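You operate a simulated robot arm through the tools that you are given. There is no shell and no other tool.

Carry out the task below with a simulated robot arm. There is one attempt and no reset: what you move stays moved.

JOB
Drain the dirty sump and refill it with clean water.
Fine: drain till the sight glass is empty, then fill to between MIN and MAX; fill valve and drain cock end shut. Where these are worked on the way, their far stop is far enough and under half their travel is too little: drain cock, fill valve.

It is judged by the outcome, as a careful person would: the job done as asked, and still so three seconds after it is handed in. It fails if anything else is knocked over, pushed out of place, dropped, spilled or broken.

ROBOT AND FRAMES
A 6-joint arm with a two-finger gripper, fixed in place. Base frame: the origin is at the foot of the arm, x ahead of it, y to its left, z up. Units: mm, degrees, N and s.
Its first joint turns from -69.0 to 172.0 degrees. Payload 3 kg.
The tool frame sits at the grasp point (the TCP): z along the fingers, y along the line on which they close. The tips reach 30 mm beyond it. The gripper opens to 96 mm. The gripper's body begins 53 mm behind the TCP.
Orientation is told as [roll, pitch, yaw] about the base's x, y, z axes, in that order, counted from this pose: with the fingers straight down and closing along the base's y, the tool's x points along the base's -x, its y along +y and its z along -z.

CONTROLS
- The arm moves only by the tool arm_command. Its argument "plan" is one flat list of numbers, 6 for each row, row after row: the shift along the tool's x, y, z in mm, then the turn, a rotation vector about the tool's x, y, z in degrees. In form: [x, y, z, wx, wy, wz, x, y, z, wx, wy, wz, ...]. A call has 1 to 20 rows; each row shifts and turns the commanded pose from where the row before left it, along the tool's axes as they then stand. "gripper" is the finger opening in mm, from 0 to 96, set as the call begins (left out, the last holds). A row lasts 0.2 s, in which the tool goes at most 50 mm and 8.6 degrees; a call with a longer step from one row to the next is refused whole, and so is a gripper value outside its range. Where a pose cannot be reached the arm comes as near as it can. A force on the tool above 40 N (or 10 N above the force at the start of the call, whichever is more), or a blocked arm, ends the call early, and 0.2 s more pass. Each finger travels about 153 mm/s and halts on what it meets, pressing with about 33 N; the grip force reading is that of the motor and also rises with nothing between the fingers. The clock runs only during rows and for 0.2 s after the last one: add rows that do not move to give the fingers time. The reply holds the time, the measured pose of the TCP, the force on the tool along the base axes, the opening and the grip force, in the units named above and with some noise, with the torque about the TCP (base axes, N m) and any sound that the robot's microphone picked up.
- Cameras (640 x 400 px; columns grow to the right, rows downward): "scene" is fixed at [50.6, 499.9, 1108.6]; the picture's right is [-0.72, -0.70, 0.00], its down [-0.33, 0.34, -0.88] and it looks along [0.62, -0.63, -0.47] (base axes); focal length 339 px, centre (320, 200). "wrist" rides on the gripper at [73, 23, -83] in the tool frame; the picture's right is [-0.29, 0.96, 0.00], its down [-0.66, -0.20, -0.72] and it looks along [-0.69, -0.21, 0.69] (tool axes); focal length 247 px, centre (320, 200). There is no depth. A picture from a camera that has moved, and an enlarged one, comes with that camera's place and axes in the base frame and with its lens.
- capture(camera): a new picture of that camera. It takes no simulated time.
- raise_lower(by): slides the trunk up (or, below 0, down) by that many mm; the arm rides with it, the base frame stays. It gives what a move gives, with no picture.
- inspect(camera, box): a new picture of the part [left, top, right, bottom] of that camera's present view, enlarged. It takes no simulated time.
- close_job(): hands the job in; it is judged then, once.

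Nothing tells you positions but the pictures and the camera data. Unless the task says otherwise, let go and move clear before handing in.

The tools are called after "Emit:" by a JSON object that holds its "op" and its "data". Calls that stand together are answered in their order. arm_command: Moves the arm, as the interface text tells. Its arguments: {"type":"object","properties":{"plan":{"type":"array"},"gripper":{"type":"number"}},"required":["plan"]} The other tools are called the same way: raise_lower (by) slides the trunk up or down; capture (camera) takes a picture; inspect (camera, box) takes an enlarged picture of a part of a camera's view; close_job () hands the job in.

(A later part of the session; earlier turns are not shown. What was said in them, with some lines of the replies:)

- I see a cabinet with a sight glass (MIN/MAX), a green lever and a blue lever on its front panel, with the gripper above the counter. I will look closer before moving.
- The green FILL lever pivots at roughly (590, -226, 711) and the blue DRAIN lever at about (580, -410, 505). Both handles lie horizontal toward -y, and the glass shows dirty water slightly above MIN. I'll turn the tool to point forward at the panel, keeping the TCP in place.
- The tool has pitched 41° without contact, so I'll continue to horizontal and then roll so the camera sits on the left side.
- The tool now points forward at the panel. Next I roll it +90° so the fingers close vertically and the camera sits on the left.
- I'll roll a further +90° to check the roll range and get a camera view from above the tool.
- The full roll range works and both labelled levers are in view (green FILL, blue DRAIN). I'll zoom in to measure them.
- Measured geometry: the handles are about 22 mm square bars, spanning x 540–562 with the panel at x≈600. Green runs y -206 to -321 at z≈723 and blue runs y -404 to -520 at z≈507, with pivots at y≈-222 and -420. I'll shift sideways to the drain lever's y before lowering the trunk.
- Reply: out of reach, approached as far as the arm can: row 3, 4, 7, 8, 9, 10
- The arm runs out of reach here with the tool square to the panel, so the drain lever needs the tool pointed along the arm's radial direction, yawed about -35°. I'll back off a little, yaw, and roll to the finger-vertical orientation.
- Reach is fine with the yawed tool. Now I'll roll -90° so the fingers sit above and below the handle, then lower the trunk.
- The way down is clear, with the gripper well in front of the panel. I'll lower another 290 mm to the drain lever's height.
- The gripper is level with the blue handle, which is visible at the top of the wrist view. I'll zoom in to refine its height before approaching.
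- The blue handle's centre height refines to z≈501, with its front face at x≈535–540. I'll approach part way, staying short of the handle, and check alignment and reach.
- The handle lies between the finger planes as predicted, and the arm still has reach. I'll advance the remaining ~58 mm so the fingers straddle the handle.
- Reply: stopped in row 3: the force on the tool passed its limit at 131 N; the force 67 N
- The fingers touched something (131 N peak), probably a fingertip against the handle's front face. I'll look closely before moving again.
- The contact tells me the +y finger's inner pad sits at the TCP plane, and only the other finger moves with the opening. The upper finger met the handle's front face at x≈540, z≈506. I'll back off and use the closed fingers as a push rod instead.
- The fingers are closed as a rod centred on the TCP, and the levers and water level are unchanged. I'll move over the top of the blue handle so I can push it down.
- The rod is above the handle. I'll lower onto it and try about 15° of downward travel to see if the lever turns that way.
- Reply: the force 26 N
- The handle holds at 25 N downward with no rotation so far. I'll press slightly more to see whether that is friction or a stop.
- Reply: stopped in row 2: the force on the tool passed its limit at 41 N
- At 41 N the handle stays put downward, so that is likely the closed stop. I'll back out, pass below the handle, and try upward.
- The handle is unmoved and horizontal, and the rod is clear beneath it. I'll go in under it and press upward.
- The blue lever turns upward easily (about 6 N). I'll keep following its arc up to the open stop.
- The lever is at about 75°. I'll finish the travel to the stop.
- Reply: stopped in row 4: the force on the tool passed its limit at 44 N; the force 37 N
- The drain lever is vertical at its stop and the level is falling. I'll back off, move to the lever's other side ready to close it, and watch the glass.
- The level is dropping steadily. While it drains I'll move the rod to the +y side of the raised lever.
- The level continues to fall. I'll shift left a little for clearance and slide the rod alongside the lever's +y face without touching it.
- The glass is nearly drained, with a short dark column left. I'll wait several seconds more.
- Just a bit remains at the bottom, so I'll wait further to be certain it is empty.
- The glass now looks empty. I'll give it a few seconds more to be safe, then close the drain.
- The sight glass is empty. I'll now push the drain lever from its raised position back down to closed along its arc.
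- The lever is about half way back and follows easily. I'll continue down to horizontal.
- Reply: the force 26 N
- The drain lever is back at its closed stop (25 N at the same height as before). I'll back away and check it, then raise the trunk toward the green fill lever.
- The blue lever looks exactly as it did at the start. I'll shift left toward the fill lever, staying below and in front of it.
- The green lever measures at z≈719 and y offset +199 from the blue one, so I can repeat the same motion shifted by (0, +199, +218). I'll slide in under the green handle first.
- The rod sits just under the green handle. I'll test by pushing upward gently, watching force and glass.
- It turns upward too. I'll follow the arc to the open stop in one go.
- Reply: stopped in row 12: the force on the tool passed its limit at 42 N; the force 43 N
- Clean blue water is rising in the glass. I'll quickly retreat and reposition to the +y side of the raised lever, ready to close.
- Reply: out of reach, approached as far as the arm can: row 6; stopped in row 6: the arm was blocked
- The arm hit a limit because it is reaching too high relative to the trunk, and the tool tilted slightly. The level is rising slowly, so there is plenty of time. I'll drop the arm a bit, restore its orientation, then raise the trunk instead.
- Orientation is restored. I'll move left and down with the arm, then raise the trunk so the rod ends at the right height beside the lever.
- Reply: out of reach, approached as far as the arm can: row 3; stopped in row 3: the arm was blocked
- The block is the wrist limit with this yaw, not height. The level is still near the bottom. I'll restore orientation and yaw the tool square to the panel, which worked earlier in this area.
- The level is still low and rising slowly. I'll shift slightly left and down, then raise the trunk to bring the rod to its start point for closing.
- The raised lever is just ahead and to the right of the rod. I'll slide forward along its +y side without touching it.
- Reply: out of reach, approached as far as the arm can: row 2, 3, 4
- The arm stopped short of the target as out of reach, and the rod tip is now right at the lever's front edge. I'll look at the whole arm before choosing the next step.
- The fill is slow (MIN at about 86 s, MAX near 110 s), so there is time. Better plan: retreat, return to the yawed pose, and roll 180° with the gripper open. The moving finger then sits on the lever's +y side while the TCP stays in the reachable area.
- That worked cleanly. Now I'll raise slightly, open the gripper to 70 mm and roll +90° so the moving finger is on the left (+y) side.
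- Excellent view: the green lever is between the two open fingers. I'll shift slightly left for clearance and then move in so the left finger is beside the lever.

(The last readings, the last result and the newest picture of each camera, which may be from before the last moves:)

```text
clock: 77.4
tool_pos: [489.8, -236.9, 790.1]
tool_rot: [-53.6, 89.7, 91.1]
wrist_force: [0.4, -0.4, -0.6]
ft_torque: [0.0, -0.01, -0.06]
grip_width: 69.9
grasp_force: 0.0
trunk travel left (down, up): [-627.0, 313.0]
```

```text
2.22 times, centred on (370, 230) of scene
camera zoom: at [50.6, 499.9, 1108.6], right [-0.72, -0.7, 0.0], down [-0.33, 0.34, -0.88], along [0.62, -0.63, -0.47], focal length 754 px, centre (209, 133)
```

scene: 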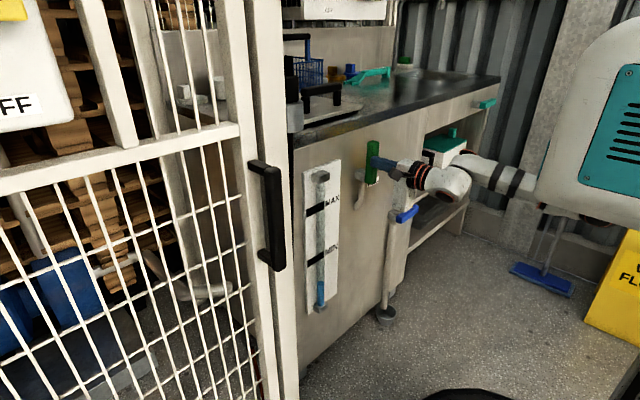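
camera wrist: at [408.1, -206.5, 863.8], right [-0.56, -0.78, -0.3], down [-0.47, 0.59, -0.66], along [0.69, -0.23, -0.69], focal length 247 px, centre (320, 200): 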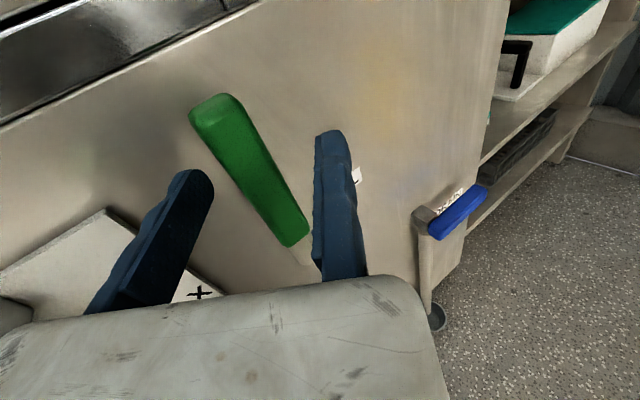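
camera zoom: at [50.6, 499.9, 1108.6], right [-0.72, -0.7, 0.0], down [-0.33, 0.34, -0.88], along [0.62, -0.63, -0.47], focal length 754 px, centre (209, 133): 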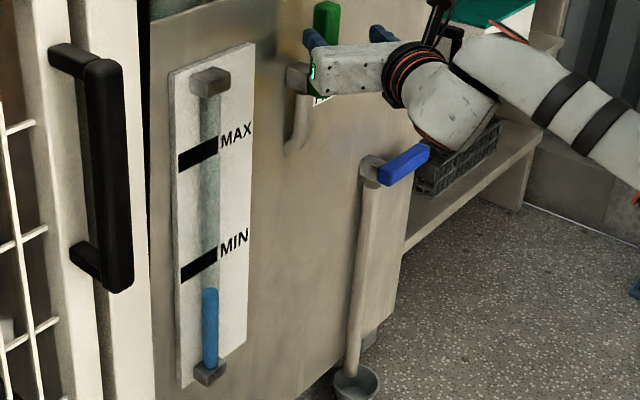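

The lever is between the fingers with clearance, and the level is approaching MIN. I'll hold here and watch the glass.

Emit:
{"op": "arm_command", "data": {"plan": [0, 0, 0, 0, 0, 0, 0, 0, 0, 0, 0, 0, 0, 0, 0, 0, 0, 0, 0, 0, 0, 0, 0, 0, 0, 0, 0, 0, 0, 0, 0, 0, 0, 0, 0, 0, 0, 0, 0, 0, 0, 0, 0, 0, 0, 0, 0, 0, 0, 0, 0, 0, 0, 0, 0, 0, 0, 0, 0, 0, 0, 0, 0, 0, 0, 0, 0, 0, 0, 0, 0, 0, 0, 0, 0, 0, 0, 0, 0, 0, 0, 0, 0, 0, 0, 0, 0, 0, 0, 0, 0, 0, 0, 0, 0, 0, 0, 0, 0, 0, 0, 0, 0, 0, 0, 0, 0, 0, 0, 0, 0, 0, 0, 0, 0, 0, 0, 0, 0, 0]}}

Emit:
{"op": "inspect", "data": {"camera": "scene", "box": [290, 140, 450, 320]}}

```text
clock: 81.6
tool_pos: [490.3, -234.8, 790.4]
tool_rot: [-53.4, 89.8, 91.1]
wrist_force: [1.1, 0.0, 0.6]
ft_torque: [0.01, 0.01, -0.02]
grip_width: 70.1
grasp_force: 0.0
trunk travel left (down, up): [-627.0, 313.0]
```

```text
2.22 times, centred on (370, 230) of scene
camera zoom: at [50.6, 499.9, 1108.6], right [-0.72, -0.7, 0.0], down [-0.33, 0.34, -0.88], along [0.62, -0.63, -0.47], focal length 754 px, centre (209, 133)
```

zoom: 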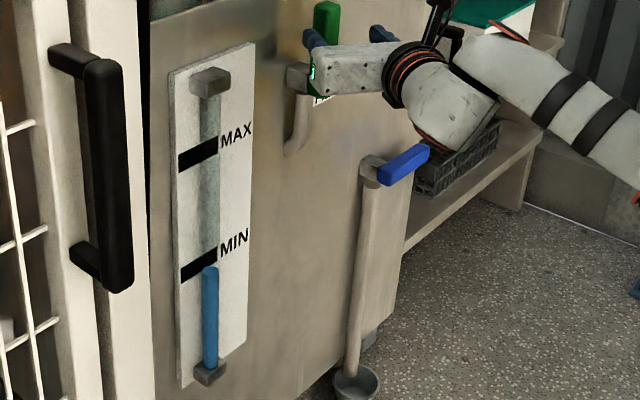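

The level is right about at MIN. I'll wait about 8 s more to reach roughly the middle between MIN and MAX.

Emit:
{"op": "arm_command", "data": {"plan": [0, 0, 0, 0, 0, 0, 0, 0, 0, 0, 0, 0, 0, 0, 0, 0, 0, 0, 0, 0, 0, 0, 0, 0, 0, 0, 0, 0, 0, 0, 0, 0, 0, 0, 0, 0, 0, 0, 0, 0, 0, 0, 0, 0, 0, 0, 0, 0, 0, 0, 0, 0, 0, 0, 0, 0, 0, 0, 0, 0, 0, 0, 0, 0, 0, 0, 0, 0, 0, 0, 0, 0, 0, 0, 0, 0, 0, 0, 0, 0, 0, 0, 0, 0, 0, 0, 0, 0, 0, 0, 0, 0, 0, 0, 0, 0, 0, 0, 0, 0, 0, 0, 0, 0, 0, 0, 0, 0, 0, 0, 0, 0, 0, 0, 0, 0, 0, 0, 0, 0]}}

Emit:
{"op": "inspect", "data": {"camera": "scene", "box": [290, 140, 450, 320]}}

```text
clock: 85.8
tool_pos: [489.5, -235.9, 790.1]
tool_rot: [-53.3, 89.6, 91.1]
wrist_force: [0.7, 0.1, -0.6]
ft_torque: [-0.03, 0.03, 0.0]
grip_width: 70.0
grasp_force: 0.1
trunk travel left (down, up): [-627.0, 313.0]
```

```text
2.22 times, centred on (370, 230) of scene
camera zoom: at [50.6, 499.9, 1108.6], right [-0.72, -0.7, 0.0], down [-0.33, 0.34, -0.88], along [0.62, -0.63, -0.47], focal length 754 px, centre (209, 133)
```

zoom: 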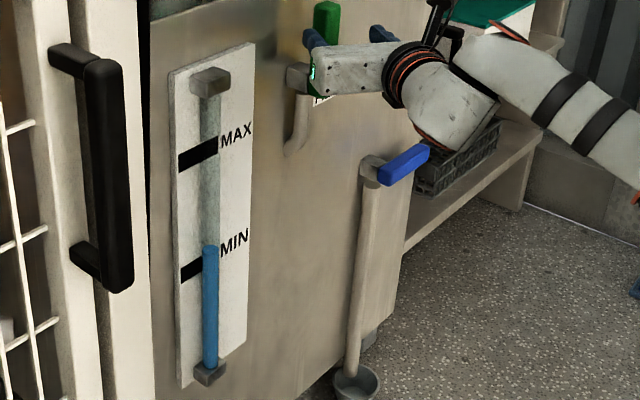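

The level is about 20% above MIN and climbing slowly. I'll start closing now, pushing the lever with the left finger along its arc.

Emit:
{"op": "arm_command", "data": {"plan": [0, 0, 0, 0, 0, 0, 0, 0, 0, 0, 0, 0, 0, 0, 0, 0, 0, 0, 0, 0, 0, 0, 0, 0, 0, 10.1, 7.2, 0, 0, 0, -0.45, 6.25, 4.5, 0, 0, 0, -0.45, 6.25, 4.5, 0, 0, 0, -2.3, 5.8, 4.1, 0, 0, 0, -2.3, 5.8, 4.1, 0, 0, 0, -3.9, 4.9, 3.5, 0, 0, 0, -3.9, 4.9, 3.5, 0, 0, 0]}}

Emit:
{"op": "inspect", "data": {"camera": "scene", "box": [290, 140, 450, 320]}}

Emit:
{"op": "capture", "data": {"camera": "wrist"}}

```text
clock: 88.2
tool_pos: [488.4, -288.3, 777.2]
tool_rot: [-61.2, 89.7, 83.5]
wrist_force: [0.5, 1.5, 3.9]
ft_torque: [0.14, -0.27, 0.06]
grip_width: 71.8
grasp_force: 1.6
trunk travel left (down, up): [-627.0, 313.0]
```

```text
2.22 times, centred on (370, 230) of scene
camera zoom: at [50.6, 499.9, 1108.6], right [-0.72, -0.7, 0.0], down [-0.33, 0.34, -0.88], along [0.62, -0.63, -0.47], focal length 754 px, centre (209, 133)
```

zoom: 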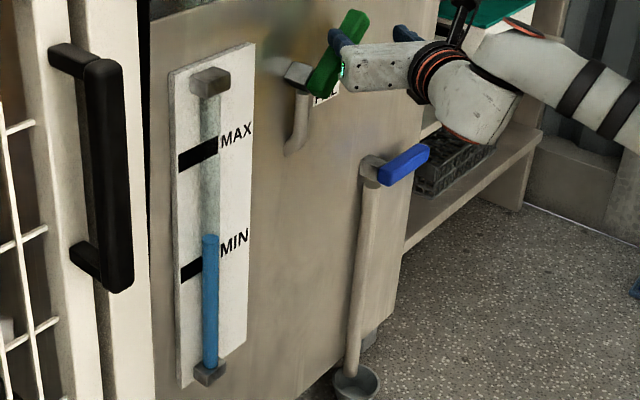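

```text
taken
camera wrist: at [406.6, -259.5, 850.5], right [-0.56, -0.78, -0.3], down [-0.47, 0.59, -0.66], along [0.69, -0.23, -0.69], focal length 247 px, centre (320, 200)
```

wrist: 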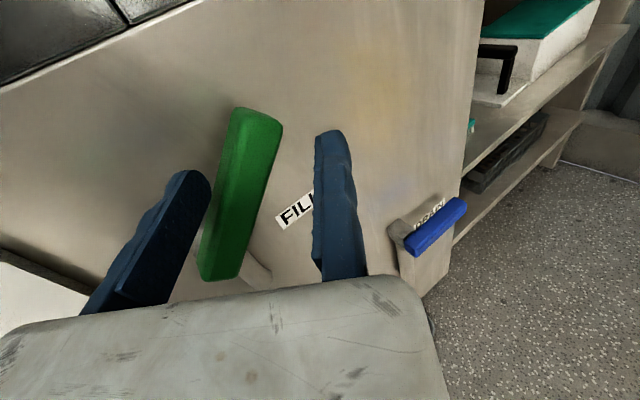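

The lever is about half closed and following well, with the level about 30% of the way from MIN to MAX. I'll continue to the closed stop.

Emit:
{"op": "arm_command", "data": {"plan": [-5.15, 3.8, 2.7, 0, 0, 0, -5.15, 3.8, 2.7, 0, 0, 0, -5.95, 2.5, 1.8, 0, 0, 0, -5.95, 2.5, 1.8, 0, 0, 0, -6.25, 1.1, 0.8, 0, 0, 0, -6.25, 1.1, 0.8, 0, 0, 0, -4, 0, 0, 0, 0, 0, -4, 0, 0, 0, 0, 0]}}

Emit:
{"op": "inspect", "data": {"camera": "scene", "box": [290, 140, 450, 320]}}

Emit:
{"op": "capture", "data": {"camera": "wrist"}}

```text
clock: 90.0
tool_pos: [488.6, -306.6, 743.2]
tool_rot: [-133.6, 89.1, 10.9]
wrist_force: [6.7, -6.3, 37.9]
ft_torque: [1.95, -1.96, -0.7]
grip_width: 69.1
grasp_force: 0.0
trunk travel left (down, up): [-627.0, 313.0]
```

```text
2.22 times, centred on (370, 230) of scene
camera zoom: at [50.6, 499.9, 1108.6], right [-0.72, -0.7, 0.0], down [-0.33, 0.34, -0.88], along [0.62, -0.63, -0.47], focal length 754 px, centre (209, 133)
```

zoom: 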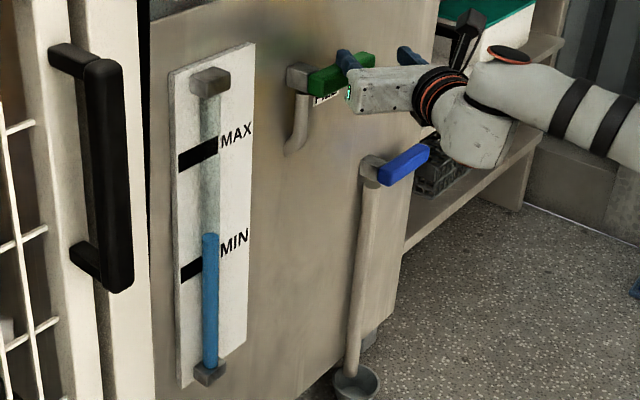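

```text
taken
camera wrist: at [406.0, -277.4, 815.1], right [-0.55, -0.78, -0.31], down [-0.46, 0.59, -0.67], along [0.7, -0.23, -0.68], focal length 247 px, centre (320, 200)
```

wrist: 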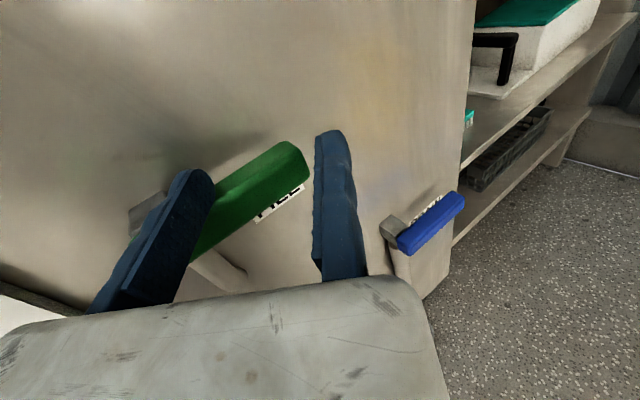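

The green lever is back at its horizontal stop (38 N). The level is holding between MIN and MAX, so I'll lift off and withdraw.

Emit:
{"op": "arm_command", "data": {"plan": [6, 0, 0, 0, 0, 0, 10, 0, 0, 0, 0, 0, 0, 0, -20, 0, 0, 0, 0, 0, -20, 0, 0, 0, 0, 0, -20, 0, 0, 0, 0, 0, 0, 0, 0, 0]}}

Emit:
{"op": "capture", "data": {"camera": "wrist"}}

Emit:
{"op": "inspect", "data": {"camera": "scene", "box": [290, 140, 450, 320]}}

Emit:
{"op": "inspect", "data": {"camera": "scene", "box": [340, 150, 440, 230]}}

```text
clock: 91.4
tool_pos: [440.6, -272.5, 750.5]
tool_rot: [-43.6, 89.8, 100.9]
wrist_force: [0.1, -0.5, 0.1]
ft_torque: [0.02, 0.01, 0.03]
grip_width: 70.2
grasp_force: 0.1
trunk travel left (down, up): [-627.0, 313.0]
```

```text
taken
camera wrist: at [358.7, -242.9, 823.8], right [-0.56, -0.78, -0.3], down [-0.47, 0.59, -0.66], along [0.68, -0.22, -0.69], focal length 247 px, centre (320, 200)
```

wrist: 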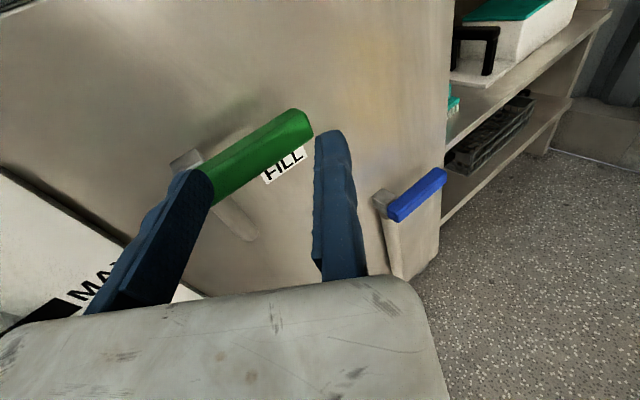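

```text
2.22 times, centred on (370, 230) of scene
camera zoom: at [50.6, 499.9, 1108.6], right [-0.72, -0.7, 0.0], down [-0.33, 0.34, -0.88], along [0.62, -0.63, -0.47], focal length 754 px, centre (209, 133)
```

zoom: 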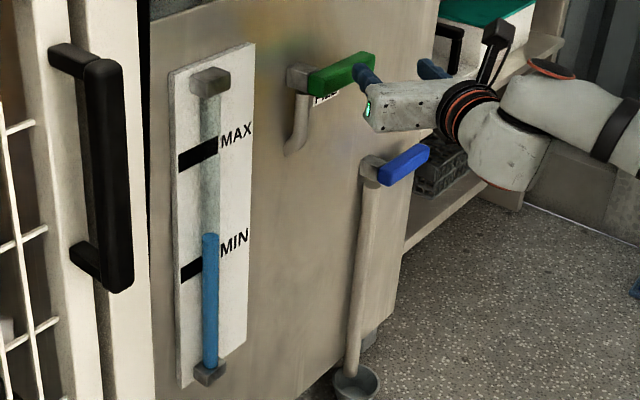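

```text
5.00 times, centred on (390, 190) of scene
camera zoom: at [50.6, 499.9, 1108.6], right [-0.72, -0.7, 0.0], down [-0.33, 0.34, -0.88], along [0.62, -0.63, -0.47], focal length 1696 px, centre (-30, 250)
```

zoom: 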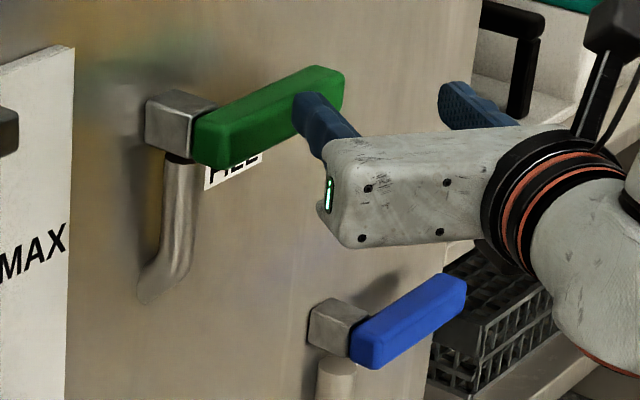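

Both levers match their original closed positions, and the level is between MIN and MAX. I'll retreat further and wait to confirm that the level is steady.

Emit:
{"op": "arm_command", "data": {"plan": [0, 0, -15, 0, 0, 0, 0, 0, -15, 0, 0, 0, 0, 0, -15, 0, 0, 0, 0, 0, 0, 0, 0, 0, 0, 0, 0, 0, 0, 0, 0, 0, 0, 0, 0, 0, 0, 0, 0, 0, 0, 0, 0, 0, 0, 0, 0, 0, 0, 0, 0, 0, 0, 0, 0, 0, 0, 0, 0, 0, 0, 0, 0, 0, 0, 0, 0, 0, 0, 0, 0, 0, 0, 0, 0, 0, 0, 0, 0, 0, 0, 0, 0, 0, 0, 0, 0, 0, 0, 0, 0, 0, 0, 0, 0, 0, 0, 0, 0, 0, 0, 0, 0, 0, 0, 0, 0, 0]}}

Emit:
{"op": "capture", "data": {"camera": "scene"}}

Emit:
{"op": "inspect", "data": {"camera": "scene", "box": [290, 140, 450, 320]}}

Emit:
{"op": "inspect", "data": {"camera": "scene", "box": [340, 150, 440, 230]}}

```text
clock: 95.2
tool_pos: [410.3, -248.9, 748.8]
tool_rot: [-39.2, 89.4, 105.3]
wrist_force: [0.6, -0.1, 0.3]
ft_torque: [-0.02, -0.01, -0.03]
grip_width: 70.2
grasp_force: 0.1
trunk travel left (down, up): [-627.0, 313.0]
```

```text
taken
```

scene: 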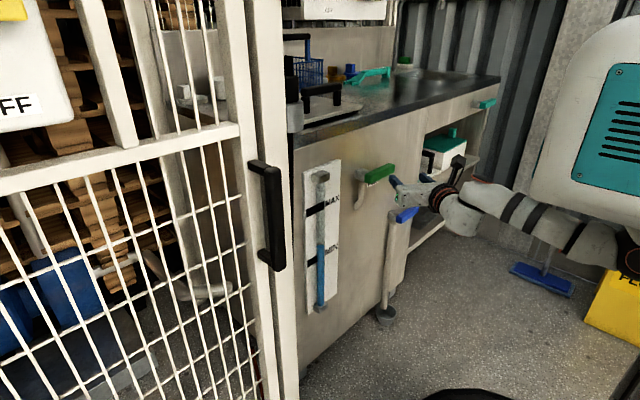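

```text
2.22 times, centred on (370, 230) of scene
camera zoom: at [50.6, 499.9, 1108.6], right [-0.72, -0.7, 0.0], down [-0.33, 0.34, -0.88], along [0.62, -0.63, -0.47], focal length 754 px, centre (209, 133)
```

zoom: 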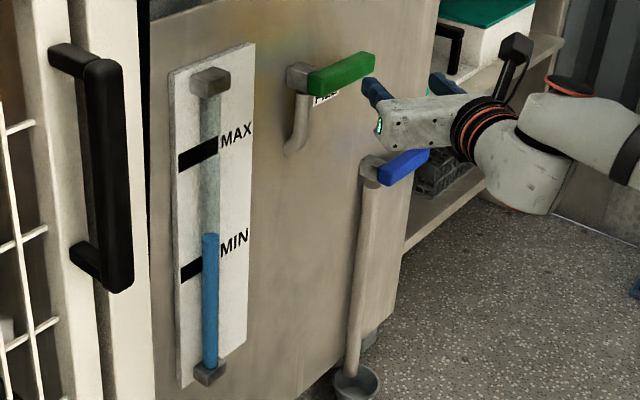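

```text
5.00 times, centred on (390, 190) of scene
camera zoom: at [50.6, 499.9, 1108.6], right [-0.72, -0.7, 0.0], down [-0.33, 0.34, -0.88], along [0.62, -0.63, -0.47], focal length 1696 px, centre (-30, 250)
```

zoom: 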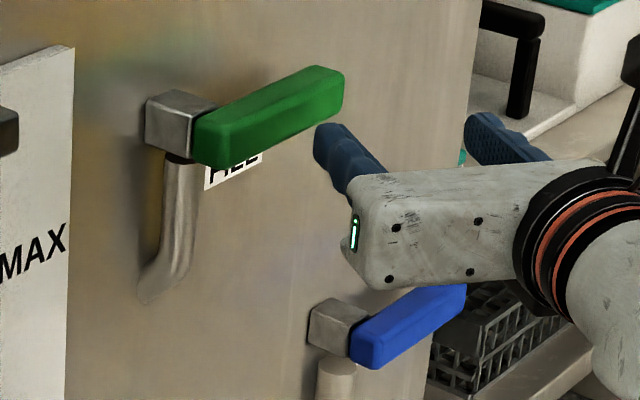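

The clean water holds steady between MIN and MAX, both levers are shut at their stops, and the gripper is clear of everything. I'm handing the job in.

Emit:
{"op": "close_job", "data": {}}

```text
The job is handed in.
```

The sump is drained and refilled with clean water, and I've handed the job in.

- **Drain:** I opened the drain cock to its far stop and kept it open until the sight glass was empty. I then shut it against its closed stop.
- **Refill:** I opened the fill valve to its far stop, let the level rise past MIN, and shut it. The level sits about 30% of the way from MIN to MAX and stayed there for about four seconds before I handed in.
- **End state:** In the last pictures both levers were back where they started, and the gripper was clear of the panel. I saw nothing knocked over, moved or spilled.
- **Contacts:** On the first approach a fingertip bumped the front of the drain handle, with a peak of 131 N. I also pressed the drain lever the wrong way, up to 41 N, before finding that it opens upward. Neither left visible damage, and the drain lever turned freely afterwards.
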